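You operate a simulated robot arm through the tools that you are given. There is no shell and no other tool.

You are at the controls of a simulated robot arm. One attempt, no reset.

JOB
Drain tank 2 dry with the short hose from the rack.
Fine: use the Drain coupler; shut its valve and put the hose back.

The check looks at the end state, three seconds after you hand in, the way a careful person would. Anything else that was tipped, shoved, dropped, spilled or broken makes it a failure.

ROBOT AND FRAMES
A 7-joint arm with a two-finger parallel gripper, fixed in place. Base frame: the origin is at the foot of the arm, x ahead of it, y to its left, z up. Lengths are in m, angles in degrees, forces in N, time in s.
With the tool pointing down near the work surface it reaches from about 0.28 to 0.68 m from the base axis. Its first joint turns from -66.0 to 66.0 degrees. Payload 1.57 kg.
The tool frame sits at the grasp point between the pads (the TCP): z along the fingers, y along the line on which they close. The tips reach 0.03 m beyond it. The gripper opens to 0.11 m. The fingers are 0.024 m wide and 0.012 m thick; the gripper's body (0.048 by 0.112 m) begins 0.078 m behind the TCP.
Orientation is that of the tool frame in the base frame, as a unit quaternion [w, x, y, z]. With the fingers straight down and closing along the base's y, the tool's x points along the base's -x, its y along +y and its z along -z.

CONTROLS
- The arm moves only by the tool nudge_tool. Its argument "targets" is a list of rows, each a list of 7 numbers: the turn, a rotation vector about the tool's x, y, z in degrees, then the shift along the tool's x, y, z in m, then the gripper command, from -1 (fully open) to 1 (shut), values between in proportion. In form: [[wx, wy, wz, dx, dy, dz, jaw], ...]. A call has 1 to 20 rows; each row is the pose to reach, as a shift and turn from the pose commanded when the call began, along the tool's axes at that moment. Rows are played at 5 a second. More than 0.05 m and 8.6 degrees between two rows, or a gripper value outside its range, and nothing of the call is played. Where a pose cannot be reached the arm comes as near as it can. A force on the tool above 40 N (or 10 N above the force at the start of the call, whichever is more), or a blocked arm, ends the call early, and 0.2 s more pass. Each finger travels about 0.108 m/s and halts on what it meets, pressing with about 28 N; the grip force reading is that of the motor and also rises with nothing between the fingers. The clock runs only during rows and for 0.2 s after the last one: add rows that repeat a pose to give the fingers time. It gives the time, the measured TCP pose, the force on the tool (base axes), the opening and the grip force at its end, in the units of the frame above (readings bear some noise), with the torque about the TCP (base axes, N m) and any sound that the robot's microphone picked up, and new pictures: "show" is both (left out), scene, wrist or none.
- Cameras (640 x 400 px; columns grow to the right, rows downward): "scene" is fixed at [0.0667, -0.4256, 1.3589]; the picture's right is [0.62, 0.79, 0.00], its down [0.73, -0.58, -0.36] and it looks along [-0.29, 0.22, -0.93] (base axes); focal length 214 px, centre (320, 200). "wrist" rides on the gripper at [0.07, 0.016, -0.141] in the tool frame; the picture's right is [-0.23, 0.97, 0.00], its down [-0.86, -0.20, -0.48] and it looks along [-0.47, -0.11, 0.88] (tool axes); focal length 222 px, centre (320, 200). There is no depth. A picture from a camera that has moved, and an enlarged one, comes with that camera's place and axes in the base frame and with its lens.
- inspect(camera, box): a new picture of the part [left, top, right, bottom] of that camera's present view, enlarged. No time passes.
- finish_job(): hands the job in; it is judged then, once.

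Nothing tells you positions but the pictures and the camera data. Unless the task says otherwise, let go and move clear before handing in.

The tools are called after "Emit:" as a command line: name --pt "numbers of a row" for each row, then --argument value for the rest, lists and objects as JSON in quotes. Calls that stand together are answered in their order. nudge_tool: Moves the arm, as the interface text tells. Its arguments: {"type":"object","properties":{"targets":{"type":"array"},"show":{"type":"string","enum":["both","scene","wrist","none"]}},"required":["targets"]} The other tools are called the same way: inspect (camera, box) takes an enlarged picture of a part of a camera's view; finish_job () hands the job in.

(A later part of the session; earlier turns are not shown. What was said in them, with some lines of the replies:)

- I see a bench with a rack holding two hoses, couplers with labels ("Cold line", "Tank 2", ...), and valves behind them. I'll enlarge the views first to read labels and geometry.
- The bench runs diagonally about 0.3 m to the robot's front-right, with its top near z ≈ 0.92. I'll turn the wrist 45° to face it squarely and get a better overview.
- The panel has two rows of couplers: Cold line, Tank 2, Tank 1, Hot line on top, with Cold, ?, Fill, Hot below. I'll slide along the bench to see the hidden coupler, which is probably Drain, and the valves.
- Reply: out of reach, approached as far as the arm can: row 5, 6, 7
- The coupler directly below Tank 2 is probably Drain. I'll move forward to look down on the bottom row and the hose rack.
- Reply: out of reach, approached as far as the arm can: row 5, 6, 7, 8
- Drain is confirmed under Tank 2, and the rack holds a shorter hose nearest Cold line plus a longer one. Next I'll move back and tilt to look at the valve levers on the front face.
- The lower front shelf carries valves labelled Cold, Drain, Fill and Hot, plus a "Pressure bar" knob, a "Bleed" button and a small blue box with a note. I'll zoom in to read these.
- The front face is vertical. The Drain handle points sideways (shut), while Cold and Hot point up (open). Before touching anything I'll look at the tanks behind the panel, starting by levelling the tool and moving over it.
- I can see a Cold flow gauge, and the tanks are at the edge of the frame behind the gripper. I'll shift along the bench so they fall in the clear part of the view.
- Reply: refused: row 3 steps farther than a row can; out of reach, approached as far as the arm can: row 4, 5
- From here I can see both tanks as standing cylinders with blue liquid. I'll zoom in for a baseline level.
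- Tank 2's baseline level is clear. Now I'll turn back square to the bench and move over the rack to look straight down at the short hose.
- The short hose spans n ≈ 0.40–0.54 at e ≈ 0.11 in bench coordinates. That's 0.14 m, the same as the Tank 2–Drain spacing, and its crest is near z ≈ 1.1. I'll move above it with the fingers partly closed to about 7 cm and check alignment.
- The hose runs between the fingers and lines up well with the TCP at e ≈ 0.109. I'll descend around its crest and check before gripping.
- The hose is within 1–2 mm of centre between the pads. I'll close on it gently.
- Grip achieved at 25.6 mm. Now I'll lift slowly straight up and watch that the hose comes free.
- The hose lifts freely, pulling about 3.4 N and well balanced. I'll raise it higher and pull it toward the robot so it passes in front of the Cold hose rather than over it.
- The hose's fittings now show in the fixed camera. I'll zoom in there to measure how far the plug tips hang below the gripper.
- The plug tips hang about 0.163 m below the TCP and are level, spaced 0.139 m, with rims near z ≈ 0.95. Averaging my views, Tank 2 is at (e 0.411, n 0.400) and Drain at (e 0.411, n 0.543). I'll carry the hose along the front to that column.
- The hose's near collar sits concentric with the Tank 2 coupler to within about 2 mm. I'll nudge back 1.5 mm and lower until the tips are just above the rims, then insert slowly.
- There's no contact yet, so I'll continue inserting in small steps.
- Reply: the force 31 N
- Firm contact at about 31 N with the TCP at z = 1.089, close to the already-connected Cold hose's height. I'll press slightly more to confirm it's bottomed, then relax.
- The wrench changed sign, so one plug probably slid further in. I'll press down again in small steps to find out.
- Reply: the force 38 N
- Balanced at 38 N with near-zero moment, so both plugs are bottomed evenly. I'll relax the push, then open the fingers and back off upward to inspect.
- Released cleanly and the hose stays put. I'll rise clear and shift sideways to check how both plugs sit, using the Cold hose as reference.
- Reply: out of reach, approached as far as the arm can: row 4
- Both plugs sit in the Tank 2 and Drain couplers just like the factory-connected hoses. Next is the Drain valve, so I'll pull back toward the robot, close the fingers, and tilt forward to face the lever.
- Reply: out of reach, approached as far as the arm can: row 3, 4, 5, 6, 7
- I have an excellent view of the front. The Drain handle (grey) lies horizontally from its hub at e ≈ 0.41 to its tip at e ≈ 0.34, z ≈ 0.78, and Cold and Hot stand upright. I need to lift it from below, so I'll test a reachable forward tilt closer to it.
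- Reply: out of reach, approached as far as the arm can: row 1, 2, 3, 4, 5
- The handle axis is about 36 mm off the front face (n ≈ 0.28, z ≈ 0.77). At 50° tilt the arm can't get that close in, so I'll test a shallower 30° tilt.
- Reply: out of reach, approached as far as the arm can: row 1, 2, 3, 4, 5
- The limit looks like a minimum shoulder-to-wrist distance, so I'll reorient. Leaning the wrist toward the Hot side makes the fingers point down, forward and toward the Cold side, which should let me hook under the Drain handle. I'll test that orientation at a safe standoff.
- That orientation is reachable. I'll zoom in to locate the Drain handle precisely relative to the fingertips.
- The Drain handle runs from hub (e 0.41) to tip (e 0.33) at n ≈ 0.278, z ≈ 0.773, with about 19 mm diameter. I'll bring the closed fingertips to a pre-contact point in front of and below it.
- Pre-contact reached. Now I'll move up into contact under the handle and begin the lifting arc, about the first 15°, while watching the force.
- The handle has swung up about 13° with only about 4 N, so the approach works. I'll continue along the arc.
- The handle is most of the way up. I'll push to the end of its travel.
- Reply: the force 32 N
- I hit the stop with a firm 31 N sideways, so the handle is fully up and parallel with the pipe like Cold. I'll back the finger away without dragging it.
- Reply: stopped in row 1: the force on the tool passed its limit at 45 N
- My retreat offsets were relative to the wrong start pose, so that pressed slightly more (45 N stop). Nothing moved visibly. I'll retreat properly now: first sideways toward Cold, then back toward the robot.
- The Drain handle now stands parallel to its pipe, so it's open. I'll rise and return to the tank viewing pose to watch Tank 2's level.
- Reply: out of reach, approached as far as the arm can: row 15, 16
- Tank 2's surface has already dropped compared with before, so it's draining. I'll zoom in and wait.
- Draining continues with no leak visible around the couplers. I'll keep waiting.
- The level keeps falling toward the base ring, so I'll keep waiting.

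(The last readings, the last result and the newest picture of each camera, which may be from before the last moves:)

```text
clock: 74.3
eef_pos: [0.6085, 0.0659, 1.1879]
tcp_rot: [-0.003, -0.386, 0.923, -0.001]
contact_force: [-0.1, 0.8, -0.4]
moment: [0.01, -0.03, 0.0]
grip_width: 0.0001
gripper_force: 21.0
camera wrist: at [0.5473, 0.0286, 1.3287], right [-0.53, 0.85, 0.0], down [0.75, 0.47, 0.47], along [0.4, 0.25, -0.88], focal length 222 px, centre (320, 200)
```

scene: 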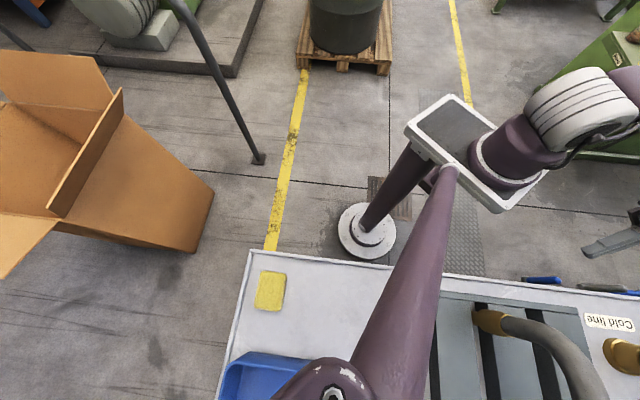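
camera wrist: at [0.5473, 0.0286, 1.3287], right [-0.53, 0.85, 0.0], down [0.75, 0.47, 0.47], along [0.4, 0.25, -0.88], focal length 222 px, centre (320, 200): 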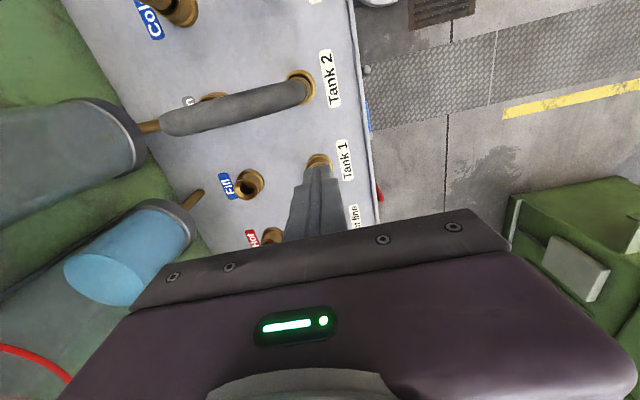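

Emit:
inspect --camera "wrist" --box '[0, 60, 240, 210]'

Emit:
inspect --camera "wrist" --box '[140, 40, 360, 220]'

```text
2.67 times, centred on (120, 135) of wrist
camera zoom: at [0.5473, 0.0286, 1.3287], right [-0.53, 0.85, 0.0], down [0.75, 0.47, 0.47], along [0.4, 0.25, -0.88], focal length 592 px, centre (853, 373)
```

zoom: 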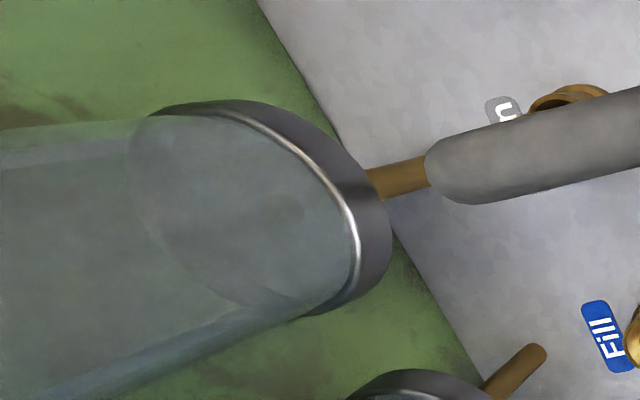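

```text
2.22 times, centred on (250, 130) of wrist
camera zoom: at [0.5473, 0.0286, 1.3287], right [-0.53, 0.85, 0.0], down [0.75, 0.47, 0.47], along [0.4, 0.25, -0.88], focal length 494 px, centre (476, 356)
```

zoom: 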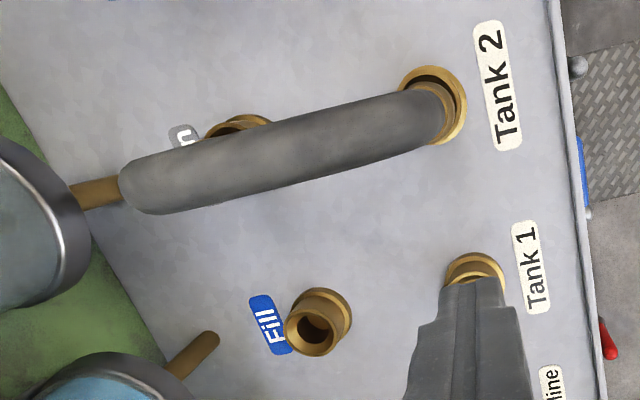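

Tank 2 is visibly empty, Tank 1 is unchanged and there's no spill. Now to shut the Drain valve: first I'll return the tool to its standard heading in front of the bench.

Emit:
nudge_tool --pt "0 0 7.5 0.001 0.016 0 1" --pt "0 0 15 0.003 0.032 0 1" --pt "0 0 22.5 0.004 0.048 0 1" --pt "0 0 30 0.006 0.064 0 1" --pt "0 0 37.5 0.007 0.08 0 1" --pt "0 0 45 0.009 0.096 0 1" --pt "0 0 52.5 0.01 0.112 0 1" --pt "0 0 60 0.012 0.128 0.01 1" --pt "0 0 67.5 0.013 0.144 0.02 1" --pt "0 0 75 0.015 0.16 0.03 1" --pt "0 0 82.5 0.016 0.175 0.045 1" --pt "0 0 90 0.017 0.19 0.06 1" --pt "0 0 90 0.017 0.19 0.06 1" --show "wrist"

```text
clock: 77.1
eef_pos: [0.4635, 0.1859, 1.1302]
tcp_rot: [0.0, 0.383, 0.924, 0.0]
contact_force: [0.7, 0.2, 0.0]
moment: [0.02, 0.0, 0.0]
grip_width: 0.0
gripper_force: 21.0
camera wrist: at [0.4255, 0.246, 1.2701], right [0.85, 0.53, 0.0], down [0.46, -0.75, 0.48], along [0.25, -0.41, -0.88], focal length 222 px, centre (320, 200)
```

wrist: 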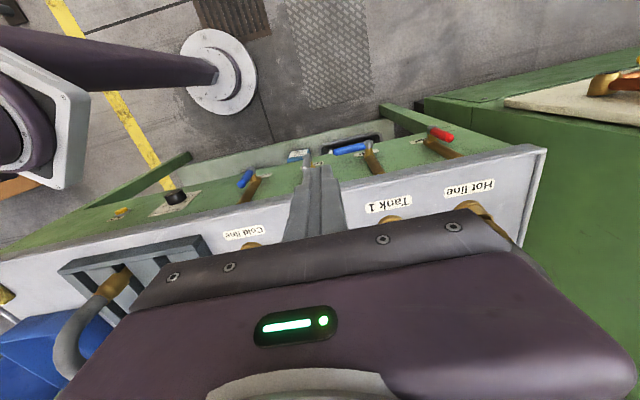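

Emit:
nudge_tool --pt "5.2 -2.5 0.8 -0.001 0.001 0.039 1" --pt "10.4 -5.0 1.7 -0.001 0.002 0.078 1" --pt "15.6 -7.5 2.5 -0.002 0.004 0.117 1" --pt "20.9 -10.1 3.4 -0.002 0.005 0.157 1" --pt "26.1 -12.6 4.2 -0.003 0.006 0.196 1" --pt "31.3 -15.1 5.1 -0.003 0.007 0.235 1" --pt "36.5 -17.6 5.9 -0.004 0.0084 0.274 1" --pt "36.5 -17.6 5.9 -0.004 0.0084 0.274 1" --show "wrist"

```text
clock: 78.9
eef_pos: [0.4726, 0.188, 0.8559]
tcp_rot: [0.02, 0.404, 0.846, -0.346]
contact_force: [0.4, -0.5, 0.1]
moment: [-0.04, -0.01, -0.03]
grip_width: 0.0003
gripper_force: 21.1
camera wrist: at [0.4724, 0.3267, 0.9308], right [0.83, 0.27, -0.48], down [0.55, -0.37, 0.75], along [0.02, -0.89, -0.46], focal length 222 px, centre (320, 200)
```

wrist: 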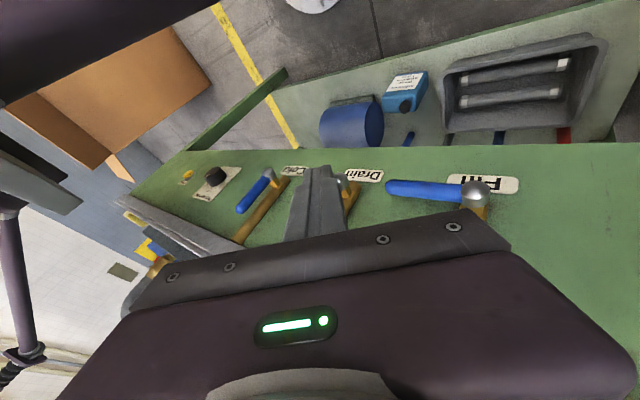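

Emit:
inspect --camera "wrist" --box '[220, 140, 520, 250]'

```text
2.13 times, centred on (370, 195) of wrist
camera zoom: at [0.4724, 0.3267, 0.9308], right [0.83, 0.27, -0.48], down [0.55, -0.37, 0.75], along [0.02, -0.89, -0.46], focal length 474 px, centre (213, 211)
```

zoom: 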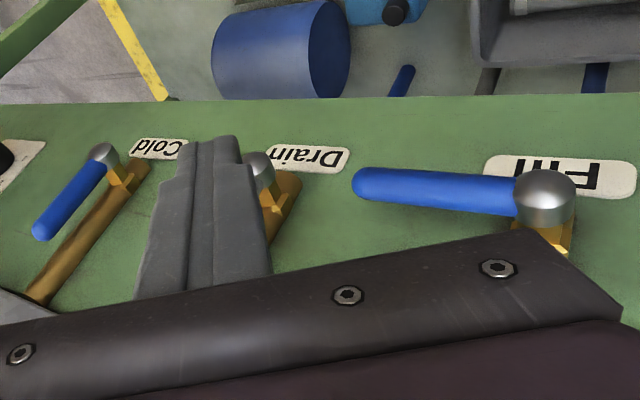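

The handle is up behind my finger. I'll move in to its right-hand side and push it toward the Cold side, stopping after the first part to check.

Emit:
nudge_tool --pt "0 0 0 -0.0221 0.0043 0.0059 1" --pt "0 0 0 -0.0443 0.0087 0.0117 1" --pt "0 0 0 -0.0664 0.013 0.0176 1" --pt "0 0 0 -0.0664 0.005 0.0236 1" --pt "0 0 0 -0.0664 -0.003 0.0296 1" --pt "0 0 0 -0.0668 -0.0106 0.0338 1" --pt "0 0 0 -0.0672 -0.0183 0.0379 1" --pt "0 0 0 -0.0672 -0.0183 0.0379 1" --show "wrist"

```text
clock: 80.7
eef_pos: [0.4944, 0.1131, 0.8584]
tcp_rot: [0.019, 0.405, 0.846, -0.346]
contact_force: [0.3, 0.8, -0.2]
moment: [0.02, -0.02, 0.02]
grip_width: 0.0
gripper_force: 21.1
camera wrist: at [0.4943, 0.2509, 0.9344], right [0.83, 0.27, -0.48], down [0.55, -0.37, 0.74], along [0.02, -0.89, -0.46], focal length 222 px, centre (320, 200)
```

wrist: 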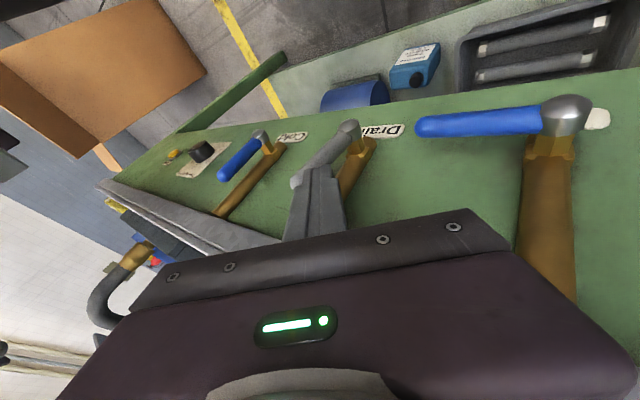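

Emit:
inspect --camera "wrist" --box '[200, 100, 440, 250]'

```text
2.67 times, centred on (320, 175) of wrist
camera zoom: at [0.4943, 0.2509, 0.9344], right [0.83, 0.27, -0.48], down [0.55, -0.37, 0.74], along [0.02, -0.89, -0.46], focal length 592 px, centre (320, 267)
```

zoom: 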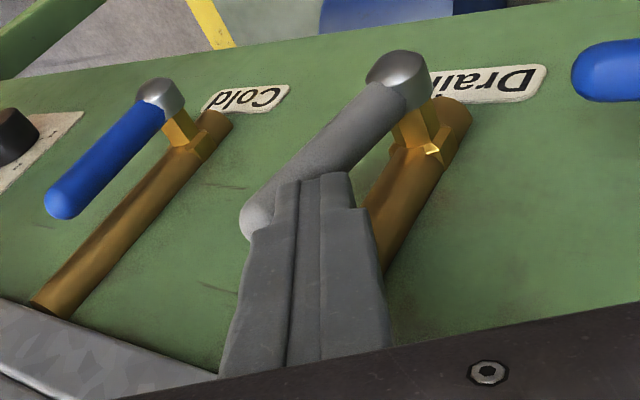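

The handle is following. I'll continue the arc down toward the shut position.

Emit:
nudge_tool --pt "0 0 0 0.0004 -0.0064 0.0064 1" --pt "0 0 0 0.0008 -0.0127 0.0127 1" --pt "0 0 0 0.002 -0.0172 0.0205 1" --pt "0 0 0 0.0033 -0.0216 0.0283 1" --pt "0 0 0 0.005 -0.0237 0.036 1" --pt "0 0 0 0.0065 -0.0258 0.0437 1" --pt "0 0 0 0.0065 -0.0258 0.0437 1" --show "wrist"

```text
clock: 82.3
eef_pos: [0.4619, 0.0805, 0.8376]
tcp_rot: [0.02, 0.406, 0.845, -0.347]
contact_force: [-0.1, 0.0, 1.0]
moment: [0.04, 0.0, 0.0]
grip_width: 0.0
gripper_force: 21.7
camera wrist: at [0.4613, 0.218, 0.9133], right [0.83, 0.27, -0.48], down [0.55, -0.37, 0.75], along [0.02, -0.89, -0.46], focal length 222 px, centre (320, 200)
```

wrist: 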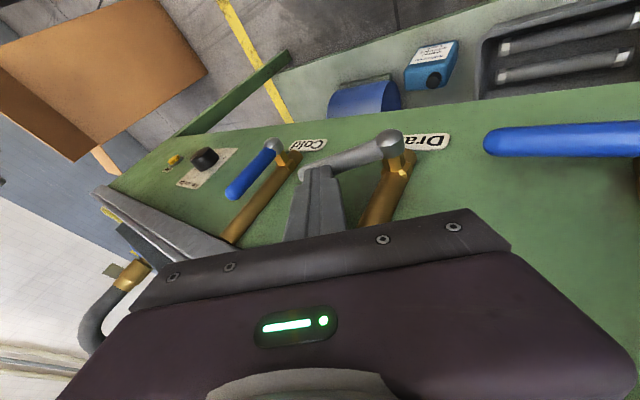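

Emit:
nudge_tool --pt "0 0 0 0.0016 -0.0005 0.0063 1" --pt "0 0 0 0.0032 -0.0011 0.0127 1" --pt "0 0 0 0.0051 -0.0002 0.0192 1" --pt "0 0 0 0.007 0.0006 0.0258 1" --pt "0 0 0 0.007 0.0006 0.0258 1" --show "wrist"

```text
clock: 83.5
eef_pos: [0.4512, 0.0683, 0.8152]
tcp_rot: [0.02, 0.404, 0.847, -0.345]
contact_force: [0.4, -0.2, 0.5]
moment: [-0.02, 0.02, -0.01]
grip_width: 0.0
gripper_force: 21.9
camera wrist: at [0.451, 0.2073, 0.8912], right [0.83, 0.27, -0.48], down [0.55, -0.37, 0.75], along [0.02, -0.89, -0.46], focal length 222 px, centre (320, 200)
```

wrist: 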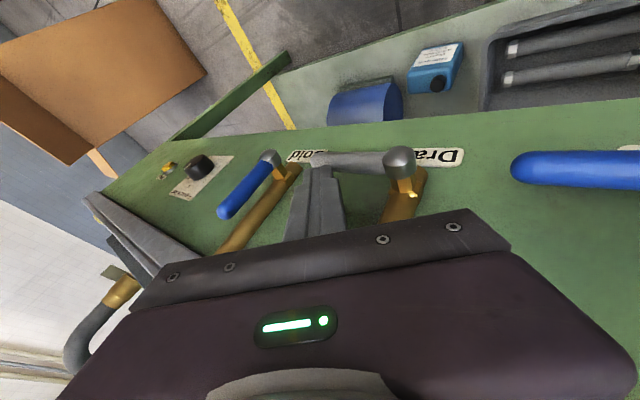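

There's no stop force yet. I'll press down a few more millimetres until the handle reaches its closed stop.

Emit:
nudge_tool --pt "0 0 0 0.0009 0.0017 0.0023 1" --pt "0 0 0 0.0018 0.0034 0.0046 1" --pt "0 0 0 0.0025 0.0046 0.0061 1" --pt "0 0 0 0.0025 0.0046 0.0061 1" --show "wrist"

```text
clock: 84.3
eef_pos: [0.4509, 0.0676, 0.8129]
tcp_rot: [0.02, 0.404, 0.845, -0.348]
contact_force: [-4.8, 6.3, 21.0]
moment: [-0.05, 0.25, -0.07]
grip_width: 0.0001
gripper_force: 21.6
stopped in row 3: the force on the tool passed its limit at 44 N (the readings are from after the stop); the commanded pose is now the measured one
camera wrist: at [0.4512, 0.2076, 0.8865], right [0.83, 0.27, -0.49], down [0.55, -0.37, 0.75], along [0.02, -0.89, -0.46], focal length 222 px, centre (320, 200)
```

wrist: 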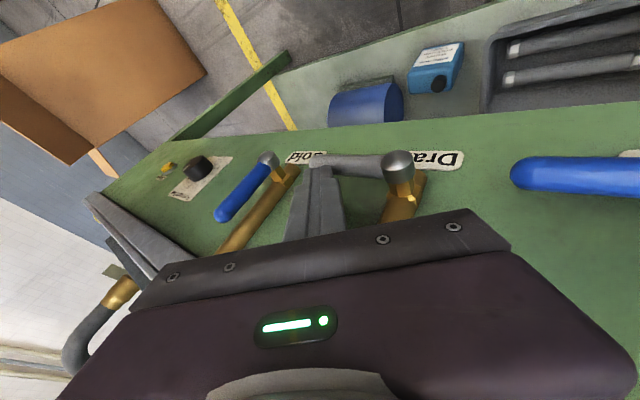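

The closed stop is reached (force limit tripped, handle horizontal). I'll lift off the handle and back away, then verify.

Emit:
nudge_tool --pt "0 0 0 -0.0063 -0.0114 -0.0152 1" --pt "0 0 0 -0.0126 -0.0228 -0.0303 1" --pt "0 0 0 0.0158 -0.0284 -0.0378 1" --pt "0 0 0 0.0442 -0.034 -0.0454 1" --pt "0 0 0 0.0632 -0.0377 -0.0504 1" --pt "0 0 0 0.0538 -0.0548 -0.0731 1" --pt "0 0 0 0.0538 -0.0548 -0.0731 1" --show "wrist"

```text
clock: 85.9
eef_pos: [0.3954, 0.1254, 0.8807]
tcp_rot: [0.02, 0.404, 0.846, -0.347]
contact_force: [-0.1, 0.3, -0.2]
moment: [0.02, -0.01, -0.01]
grip_width: 0.0
gripper_force: 21.4
camera wrist: at [0.3952, 0.2642, 0.9554], right [0.83, 0.27, -0.49], down [0.55, -0.37, 0.75], along [0.02, -0.89, -0.46], focal length 222 px, centre (320, 200)
```

wrist: 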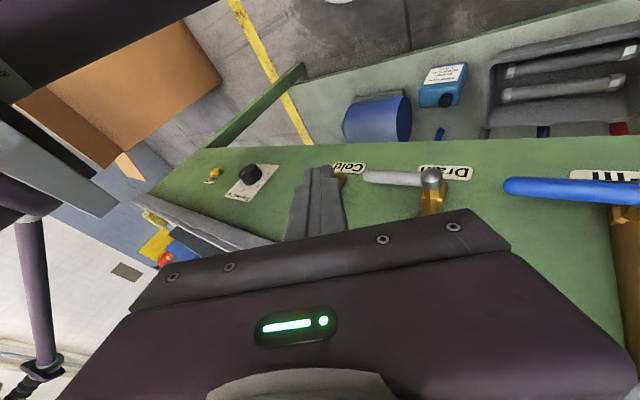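

The Drain handle is horizontal again, matching Fill, so it's shut. Now I'll go back up, restore the tool heading, and prepare to collect the hose.

Emit:
nudge_tool --pt "-4.6 2.2 -0.7 -0.0118 -0.017 -0.0316 1" --pt "-9.1 4.4 -1.5 -0.0235 -0.0341 -0.0633 1" --pt "-13.7 6.6 -2.2 -0.0353 -0.0512 -0.0949 1" --pt "-18.3 8.8 -3.0 -0.047 -0.0682 -0.1266 1" --pt "-22.8 11.0 -3.7 -0.0588 -0.0853 -0.1582 1" --pt "-27.4 13.2 -4.4 -0.0705 -0.1023 -0.1898 1" --pt "-31.9 15.4 -5.2 -0.0823 -0.1194 -0.2215 1" --pt "-36.5 17.6 -5.9 -0.094 -0.1364 -0.2531 0.5" --pt "-36.5 17.6 -5.9 -0.094 -0.1364 -0.2531 -0.27" --pt "-36.5 17.6 -5.9 -0.094 -0.1364 -0.2531 -0.27" --show "wrist"

```text
clock: 88.1
eef_pos: [0.4251, 0.1552, 1.1815]
tcp_rot: [0.0, 0.381, 0.924, -0.002]
contact_force: [-0.1, 0.2, 0.0]
moment: [0.01, 0.01, 0.0]
grip_width: 0.0699
gripper_force: 0.0
camera wrist: at [0.3884, 0.2163, 1.3206], right [0.85, 0.53, 0.0], down [0.46, -0.74, 0.48], along [0.25, -0.41, -0.88], focal length 222 px, centre (320, 200)
```

wrist: 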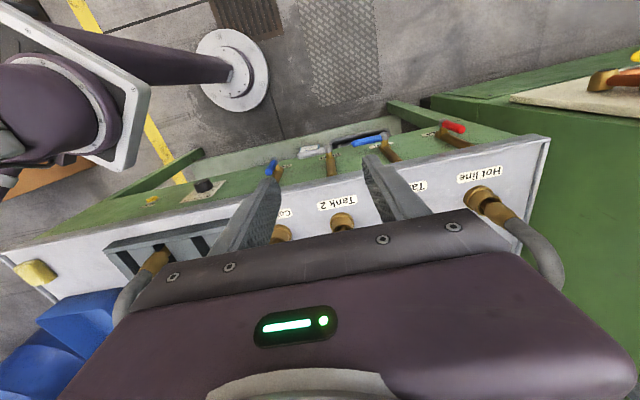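

Emit:
nudge_tool --pt "0 0 0.1 -0.04 0 0.002 -0.27" --pt "0 0 0.2 -0.08 0 0.005 -0.27" --pt "0 0 0.2 -0.12 0.0005 0.01 -0.27" --pt "0 0 0.2 -0.16 0.001 0.015 -0.27" --pt "0 0 0.2 -0.2 0.001 0.02 -0.27" --pt "0 0 0.2 -0.24 0.001 0.0265 -0.27" --pt "0 0 0.2 -0.28 0.001 0.0265 -0.27" --pt "0 0 0.2 -0.28 0.001 0.0265 -0.27" --show "wrist"

```text
clock: 89.9
eef_pos: [0.6244, -0.0421, 1.1536]
tcp_rot: [-0.001, 0.384, 0.923, -0.002]
contact_force: [-0.3, -1.1, 0.5]
moment: [0.01, 0.04, 0.01]
grip_width: 0.07
gripper_force: 0.0
camera wrist: at [0.5879, 0.0189, 1.2939], right [0.85, 0.52, 0.0], down [0.46, -0.75, 0.48], along [0.25, -0.41, -0.88], focal length 222 px, centre (320, 200)
```

wrist: 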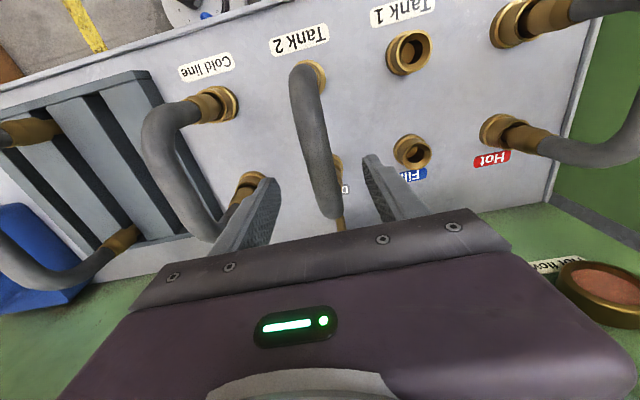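

Aligned over the hose. I'll descend around its crest.

Emit:
nudge_tool --pt "0 0 0 0 0 0.02 -0.27" --pt "0 0 0 0 0 0.04 -0.27" --pt "0 0 0 0 0 0.055 -0.27" --pt "0 0 0 0 0 0.065 -0.27" --pt "0 0 0 0 0 0.065 -0.27" --show "wrist"

```text
clock: 91.1
eef_pos: [0.6261, -0.0427, 1.0893]
tcp_rot: [0.0, 0.383, 0.924, -0.002]
contact_force: [0.6, -0.1, 1.0]
moment: [0.0, -0.01, 0.0]
grip_width: 0.07
gripper_force: 0.1
camera wrist: at [0.5882, 0.0194, 1.2288], right [0.85, 0.53, 0.0], down [0.46, -0.75, 0.48], along [0.25, -0.41, -0.88], focal length 222 px, centre (320, 200)
```

wrist: 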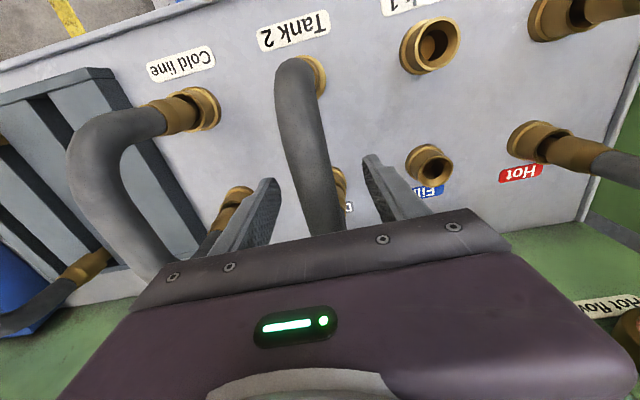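

I'm about 2 mm off relative to where I released it. I'll correct that and close the grip.

Emit:
nudge_tool --pt "0 0 0 0.0025 -0.0017 0.0 -0.27" --pt "0 0 0 0.0025 -0.0017 0.001 0.2" --pt "0 0 0 0.0025 -0.0017 0.001 0.45" --pt "0 0 0 0.0025 -0.0017 0.001 1" --pt "0 0 0 0.0025 -0.0017 0.001 1" --pt "0 0 0 0.0025 -0.0017 0.001 1" --show "wrist"

```text
clock: 92.5
eef_pos: [0.6225, -0.0412, 1.089]
tcp_rot: [0.001, 0.383, 0.924, -0.002]
contact_force: [0.0, -0.1, 0.5]
moment: [-0.01, 0.01, 0.08]
grip_width: 0.0254
gripper_force: 27.8
camera wrist: at [0.585, 0.0201, 1.2279], right [0.85, 0.53, 0.0], down [0.46, -0.75, 0.48], along [0.25, -0.41, -0.88], focal length 222 px, centre (320, 200)
```

wrist: 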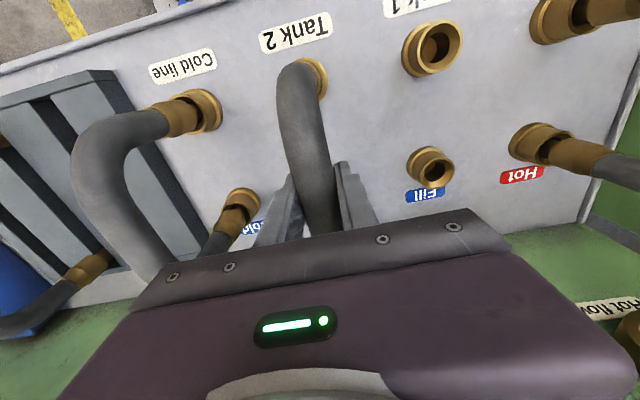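

Gripped with almost no side load. I'll pull straight up slowly.

Emit:
nudge_tool --pt "0 0 0 0 0 -0.004 1" --pt "0 0 0 0 0 -0.008 1" --pt "0 0 0 0 0 -0.014 1" --pt "0 0 0 0 0 -0.022 1" --pt "0 0 0 0 0 -0.032 1" --pt "0 0 0 0 0 -0.045 1" --pt "0 0 0 0 0 -0.058 1" --pt "0 0 0 0 0 -0.068 1" --pt "0 0 0 0 0 -0.068 1" --show "wrist"

```text
clock: 94.5
eef_pos: [0.6219, -0.0406, 1.1557]
tcp_rot: [0.0, 0.383, 0.924, -0.002]
contact_force: [0.7, 1.1, -3.5]
moment: [-0.01, 0.01, -0.01]
grip_width: 0.0255
gripper_force: 27.9
camera wrist: at [0.5852, 0.0204, 1.2957], right [0.85, 0.53, 0.0], down [0.46, -0.75, 0.48], along [0.25, -0.41, -0.88], focal length 222 px, centre (320, 200)
```

wrist: 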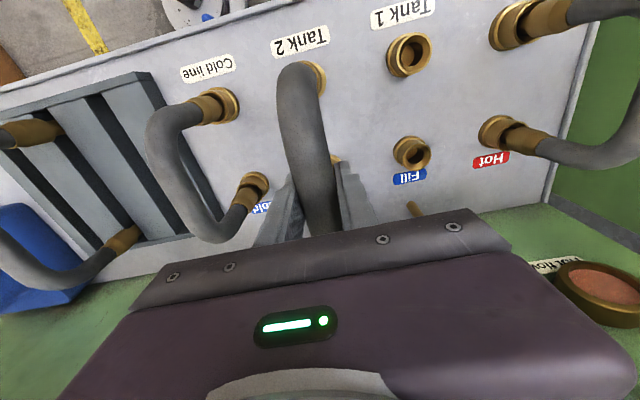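

The hose is free, carrying just its own weight. I'll take it back the way it came: toward the robot, then along the front to the rack.

Emit:
nudge_tool --pt "0 0 0 0.03 0 0 1" --pt "0 0 0 0.06 0 0 1" --pt "0 0 0 0.09 0 0 1" --pt "0 0 0 0.12 0 -0.005 1" --pt "0 0 0 0.15 0 -0.015 1" --pt "0 0 0 0.175 0 -0.025 1" --pt "0 0 0 0.195 0 -0.04 1" --pt "0 0 0 0.195 -0.03 -0.045 1" --pt "0 0 0 0.195 -0.06 -0.045 1" --pt "0 0 0 0.195 -0.09 -0.045 1" --pt "0 0 0 0.195 -0.12 -0.045 1" --pt "0 0 0 0.195 -0.15 -0.045 1" --pt "0 0 0 0.195 -0.18 -0.045 1" --pt "0 0 0 0.195 -0.21 -0.045 1" --pt "0 0 0 0.195 -0.24 -0.045 1" --pt "0 0 0 0.195 -0.27 -0.045 1" --pt "0 0 0 0.195 -0.302 -0.045 1" --pt "0 0 0 0.195 -0.302 -0.045 1" --show "both"

```text
clock: 98.3
eef_pos: [0.2701, -0.1151, 1.2022]
tcp_rot: [0.0, 0.383, 0.924, -0.002]
contact_force: [0.6, -0.5, -2.6]
moment: [0.03, 0.03, 0.0]
grip_width: 0.0253
gripper_force: 27.6
camera wrist: at [0.233, -0.0547, 1.3411], right [0.85, 0.53, 0.0], down [0.46, -0.75, 0.48], along [0.25, -0.41, -0.88], focal length 222 px, centre (320, 200)
```

scene: 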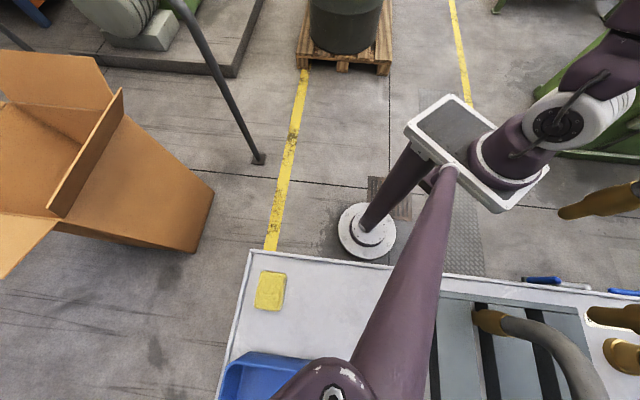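
wrist: 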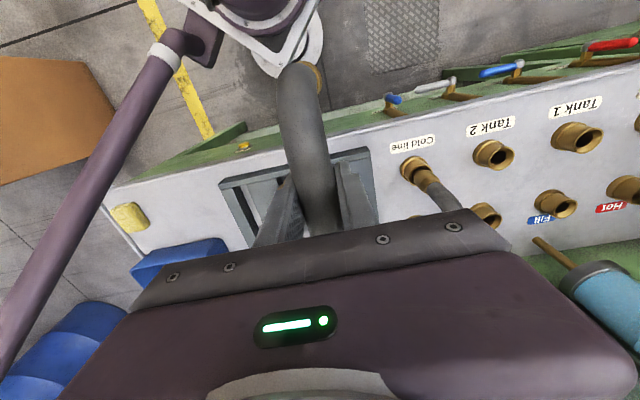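

Emit:
inspect --camera "scene" --box '[540, 160, 640, 230]'

Emit:
inspect --camera "scene" --box '[540, 280, 640, 400]'

```text
5.71 times, centred on (590, 195) of scene
camera zoom: at [0.0667, -0.4256, 1.3589], right [0.62, 0.79, 0.0], down [0.73, -0.58, -0.36], along [-0.29, 0.22, -0.93], focal length 1226 px, centre (-1223, 229)
```

zoom: 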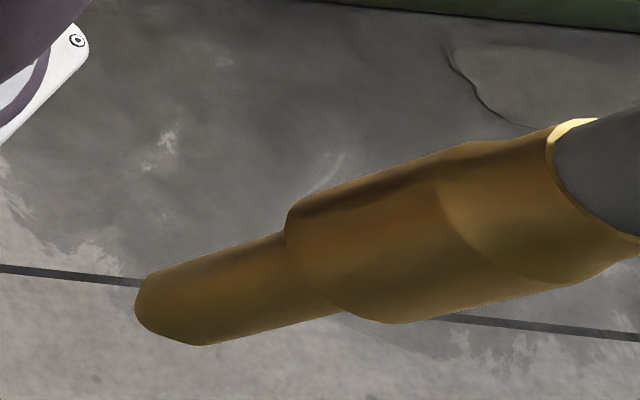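

```text
3.33 times, centred on (590, 340) of scene
camera zoom: at [0.0667, -0.4256, 1.3589], right [0.62, 0.79, 0.0], down [0.73, -0.58, -0.36], along [-0.29, 0.22, -0.93], focal length 715 px, centre (-580, -267)
```

zoom: 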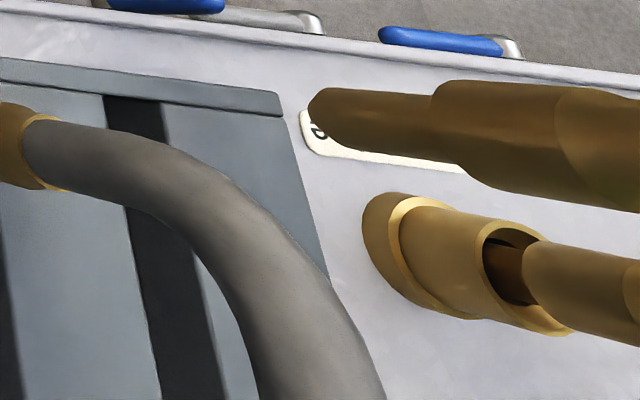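

The hose hangs level and centred as before, and in the background the Drain handle is confirmed horizontal (shut). I'll move forward over the rack slot.

Emit:
nudge_tool --pt "0 0 0 -0.03 0 0 1" --pt "0 0 0 -0.06 0 0 1" --pt "0 0 0 -0.09 0 0 1" --pt "0 0 0 -0.12 0 0 1" --pt "0 0 0 -0.15 0 0 1" --pt "0 0 0 -0.175 0 0.0 1" --pt "0 0 0 -0.1962 0 0.0 1" --pt "0 0 0 -0.1962 0 0.03 1" --pt "0 0 0 -0.1962 0 0.06 1" --pt "0 0 0 -0.1962 0 0.06 1" --show "wrist"

```text
clock: 100.5
eef_pos: [0.408, -0.2554, 1.1413]
tcp_rot: [0.001, 0.383, 0.924, -0.002]
contact_force: [0.1, -0.4, -2.5]
moment: [0.03, 0.01, -0.04]
grip_width: 0.0253
gripper_force: 27.7
camera wrist: at [0.3709, -0.1937, 1.2816], right [0.85, 0.53, 0.0], down [0.46, -0.75, 0.48], along [0.25, -0.41, -0.88], focal length 222 px, centre (320, 200)
```

wrist: 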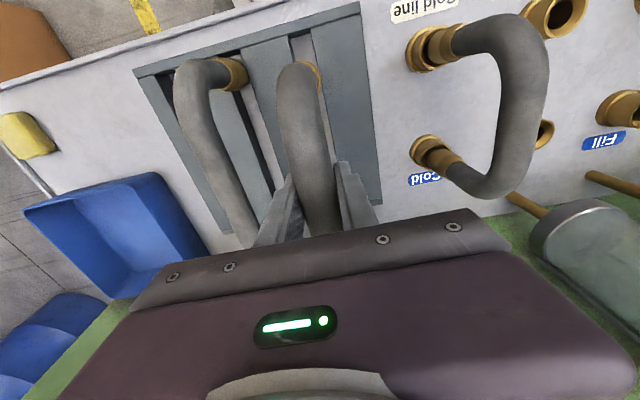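

Lined up over the slot. I'll lower slowly into it.

Emit:
nudge_tool --pt "0 0 0 0 0 0.01 1" --pt "0 0 0 0 0 0.02 1" --pt "0 0 0 0 0 0.03 1" --pt "0 0 0 0 0 0.038 1" --pt "0 0 0 0 0 0.045 1" --pt "0 0 0 0 0 0.05 1" --pt "0 0 0 0 0 0.05 1" --show "wrist"

```text
clock: 102.1
eef_pos: [0.4102, -0.2547, 1.0924]
tcp_rot: [0.0, 0.384, 0.923, -0.002]
contact_force: [-0.7, 0.2, -2.8]
moment: [0.02, 0.02, -0.01]
grip_width: 0.0255
gripper_force: 27.7
camera wrist: at [0.3717, -0.1934, 1.2321], right [0.85, 0.53, 0.0], down [0.46, -0.75, 0.48], along [0.25, -0.41, -0.88], focal length 222 px, centre (320, 200)
```

wrist: 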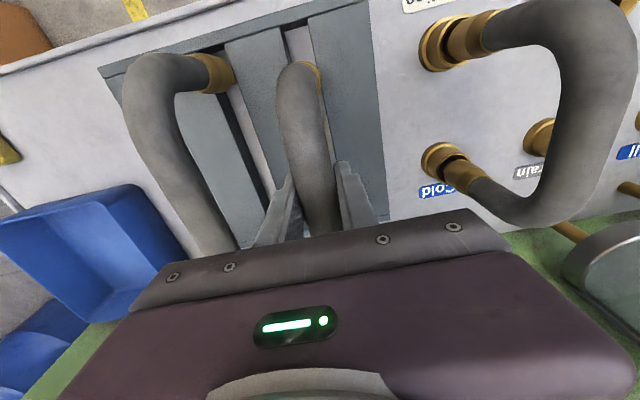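

The plugs are inside the slot with no contact. I'll ease down the last few millimetres until it rests.

Emit:
nudge_tool --pt "0 0 0 0 0 0.002 1" --pt "0 0 0 0 0 0.004 1" --pt "0 0 0 0 0 0.0055 1" --pt "0 0 0 0 0 0.0055 1" --show "none"

```text
clock: 103.1
eef_pos: [0.4096, -0.2557, 1.0873]
tcp_rot: [0.0, 0.383, 0.924, -0.003]
contact_force: [0.7, 0.5, -3.4]
moment: [-0.01, 0.0, -0.01]
grip_width: 0.0253
gripper_force: 27.8
```

Emit:
nudge_tool --pt "0 0 0 0 0 0.0012 1" --pt "0 0 0 0 0 0.0024 1" --pt "0 0 0 0 0 0.0024 1" --show "none"

```text
clock: 103.9
eef_pos: [0.409, -0.2538, 1.0844]
tcp_rot: [0.0, 0.384, 0.924, -0.002]
contact_force: [0.4, 0.6, -3.4]
moment: [-0.01, -0.01, -0.02]
grip_width: 0.0253
gripper_force: 27.5
```

Still only the hose's weight on the sensor. I'll continue down in millimetre steps.

Emit:
nudge_tool --pt "0 0 0 0 0 0.001 1" --pt "0 0 0 0 0 0.002 1" --pt "0 0 0 0 0 0.003 1" --pt "0 0 0 0 0 0.003 1" --show "wrist"

```text
clock: 104.9
eef_pos: [0.4094, -0.2543, 1.0834]
tcp_rot: [0.002, 0.384, 0.924, -0.004]
contact_force: [-3.4, 3.9, 38.0]
moment: [-0.06, -0.06, -0.02]
grip_width: 0.0256
gripper_force: 28.2
camera wrist: at [0.3711, -0.1935, 1.2221], right [0.85, 0.53, 0.0], down [0.46, -0.74, 0.48], along [0.25, -0.41, -0.88], focal length 222 px, centre (320, 200)
```

wrist: 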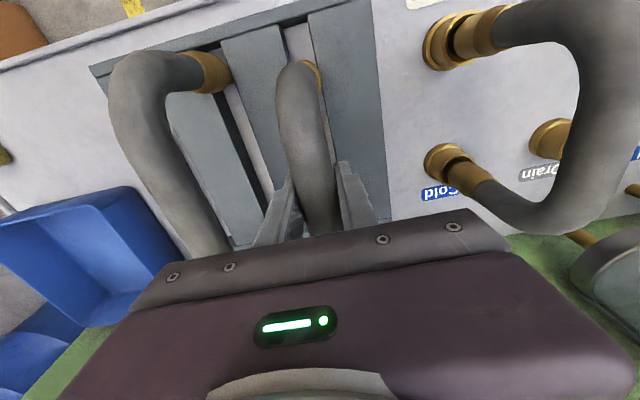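

It's resting on the rack at z ≈ 1.083 (38 N push, balanced moment). I'll relax the push and then release.

Emit:
nudge_tool --pt "0 0 0 0 0 -0.001 1" --pt "0 0 0 0 0 -0.0018 1" --pt "0 0 0 0 0 -0.0018 1" --show "none"

```text
clock: 105.7
eef_pos: [0.4079, -0.2541, 1.0822]
tcp_rot: [-0.001, 0.383, 0.924, -0.002]
contact_force: [3.4, -3.5, 3.0]
moment: [-0.51, -0.43, 0.03]
grip_width: 0.0255
gripper_force: 28.4
```

Emit:
nudge_tool --pt "0 0 0 0 0 0 0.7" --pt "0 0 0 0 0 0 0.5" --pt "0 0 0 0 0 0 0.3" --pt "0 0 0 0 0 0 0" --pt "0 0 0 0 0 0 -0.27" --pt "0 0 0 0 0 0 -0.27" --show "wrist"

```text
clock: 107.1
eef_pos: [0.4085, -0.2547, 1.0837]
tcp_rot: [0.001, 0.384, 0.923, -0.002]
contact_force: [0.1, -0.6, 0.1]
moment: [0.0, 0.03, 0.03]
grip_width: 0.0697
gripper_force: 0.1
camera wrist: at [0.3715, -0.1934, 1.223], right [0.85, 0.53, 0.0], down [0.46, -0.75, 0.48], along [0.25, -0.41, -0.88], focal length 222 px, centre (320, 200)
```

wrist: 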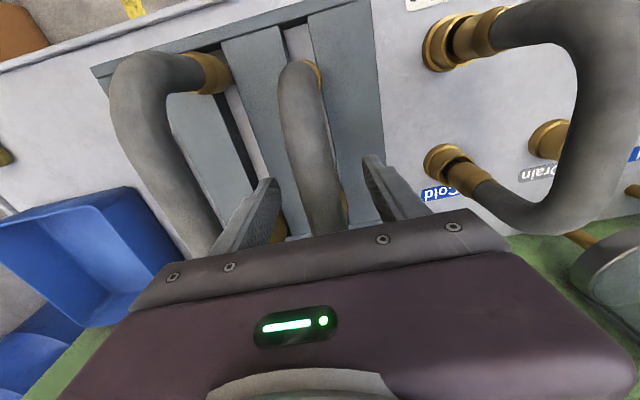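

The hose rests in the rack just as I found it. I'll rise straight up clear of it and look.

Emit:
nudge_tool --pt "0 0 0 0 0 -0.02 -0.27" --pt "0 0 0 0 0 -0.045 -0.27" --pt "0 0 0 0 0 -0.07 -0.27" --pt "0 0 0 0 0 -0.095 -0.27" --pt "0 0 0 0 0 -0.12 -0.27" --pt "0 0 0 0 0.03 -0.135 -0.27" --pt "0 0 0 0 0.055 -0.135 -0.27" --pt "0 0 0 0 0.055 -0.135 -0.27" --show "both"

```text
clock: 108.9
eef_pos: [0.4467, -0.2157, 1.2179]
tcp_rot: [0.0, 0.383, 0.924, -0.002]
contact_force: [-0.9, 0.2, -0.4]
moment: [-0.01, 0.0, 0.01]
grip_width: 0.0699
gripper_force: 0.1
camera wrist: at [0.4102, -0.1546, 1.3574], right [0.85, 0.53, 0.0], down [0.46, -0.75, 0.48], along [0.25, -0.41, -0.88], focal length 222 px, centre (320, 200)
```

scene: 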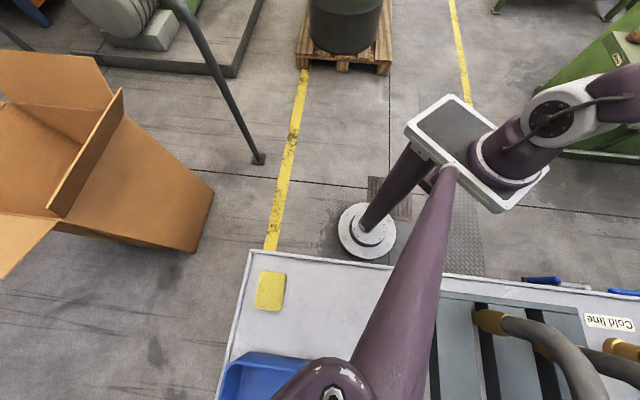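
wrist: 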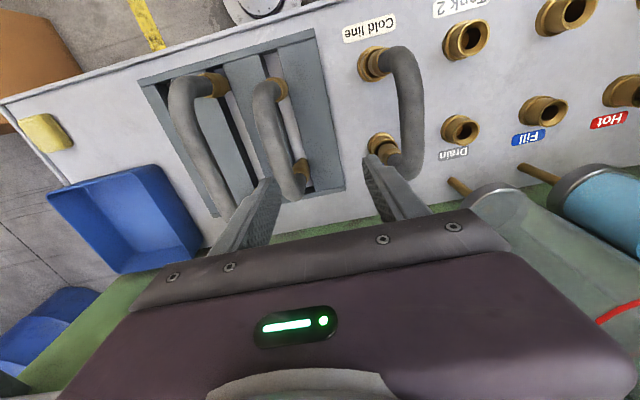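

Emit:
inspect --camera "wrist" --box '[130, 20, 370, 220]'

Emit:
inspect --camera "scene" --box '[440, 270, 640, 400]'

Emit:
inspect --camera "wrist" --box '[400, 20, 640, 330]'

```text
2.00 times, centred on (250, 120) of wrist
camera zoom: at [0.4102, -0.1546, 1.3574], right [0.85, 0.53, 0.0], down [0.46, -0.75, 0.48], along [0.25, -0.41, -0.88], focal length 444 px, centre (460, 360)
```

zoom: 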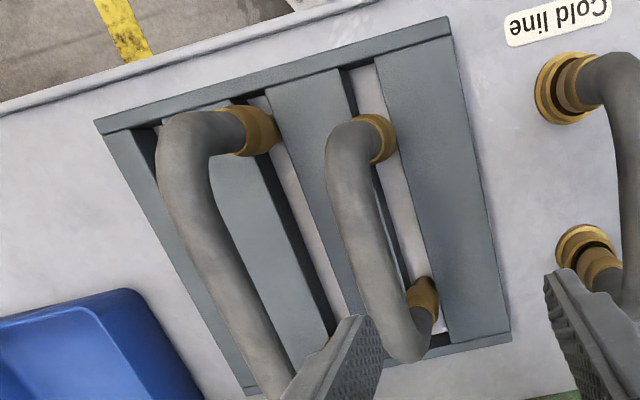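

```text
3.08 times, centred on (540, 335) of scene
camera zoom: at [0.0667, -0.4256, 1.3589], right [0.62, 0.79, 0.0], down [0.73, -0.58, -0.36], along [-0.29, 0.22, -0.93], focal length 660 px, centre (-357, -215)
```

zoom: 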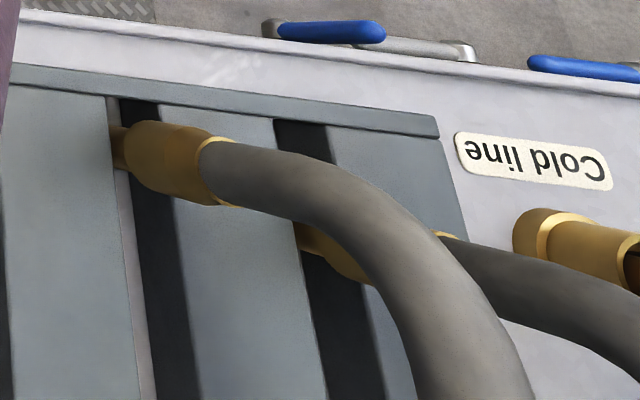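

```text
1.29 times, centred on (520, 175) of wrist
camera zoom: at [0.4102, -0.1546, 1.3574], right [0.85, 0.53, 0.0], down [0.46, -0.75, 0.48], along [0.25, -0.41, -0.88], focal length 287 px, centre (62, 232)
```

zoom: 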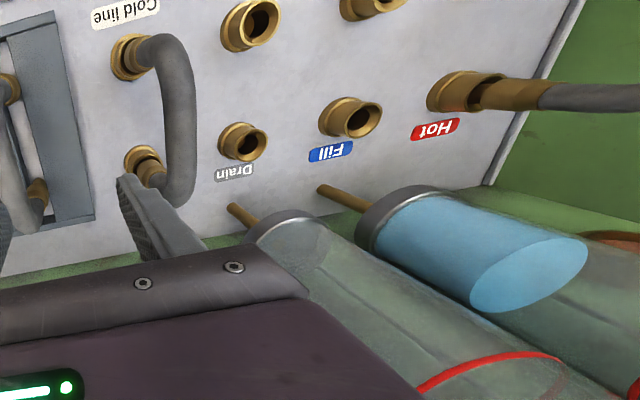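

Emit:
inspect --camera "wrist" --box '[430, 160, 560, 260]'

Emit:
inspect --camera "scene" --box '[500, 260, 640, 340]'

```text
4.00 times, centred on (495, 210) of wrist
camera zoom: at [0.4102, -0.1546, 1.3574], right [0.85, 0.53, 0.0], down [0.46, -0.75, 0.48], along [0.25, -0.41, -0.88], focal length 888 px, centre (-380, 160)
```

zoom: 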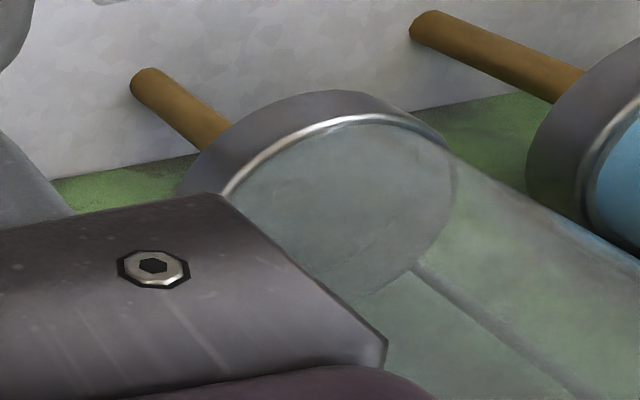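

```text
4.57 times, centred on (570, 300) of scene
camera zoom: at [0.0667, -0.4256, 1.3589], right [0.62, 0.79, 0.0], down [0.73, -0.58, -0.36], along [-0.29, 0.22, -0.93], focal length 980 px, centre (-823, -257)
```

zoom: 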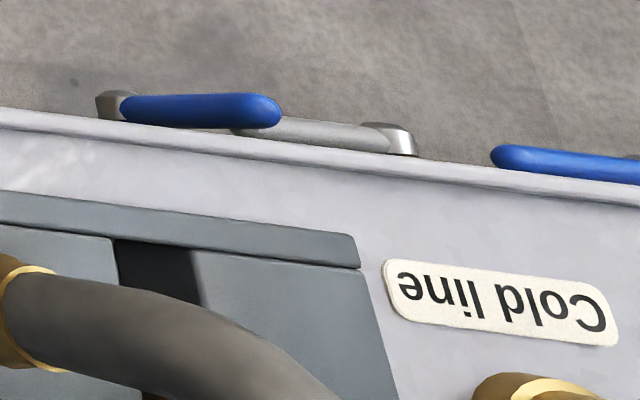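

Tank 2 is dry, and Tank 1 and the Cold and Hot hoses are untouched. The Drain handle is back in its shut position and the short hose is in its rack slot as I found it. The gripper is open and clear, so I'm handing in.

Emit:
finish_job

```text
The job is handed in.
```

Tank 2 has been drained dry through the Drain coupler. The Drain valve is shut again and the short hose is back in its rack slot.

- **Draining:** I plugged the short hose between Tank 2 and Drain, opened the Drain valve and waited until no liquid was left in the tank. I saw no leak at the couplers.
- **Valve:** The Drain handle was pushed to its closed stop and sits horizontal, as it did at the start.
- **Forces:** Two pushes against the Drain handle's stops tripped the tool force limit, at 44 and 45 N. Nothing looked shifted or damaged in the pictures afterwards.
- **Everything else:** Tank 1, the Cold and Hot hoses and the long hose look unchanged in the final views. The gripper is open and clear.
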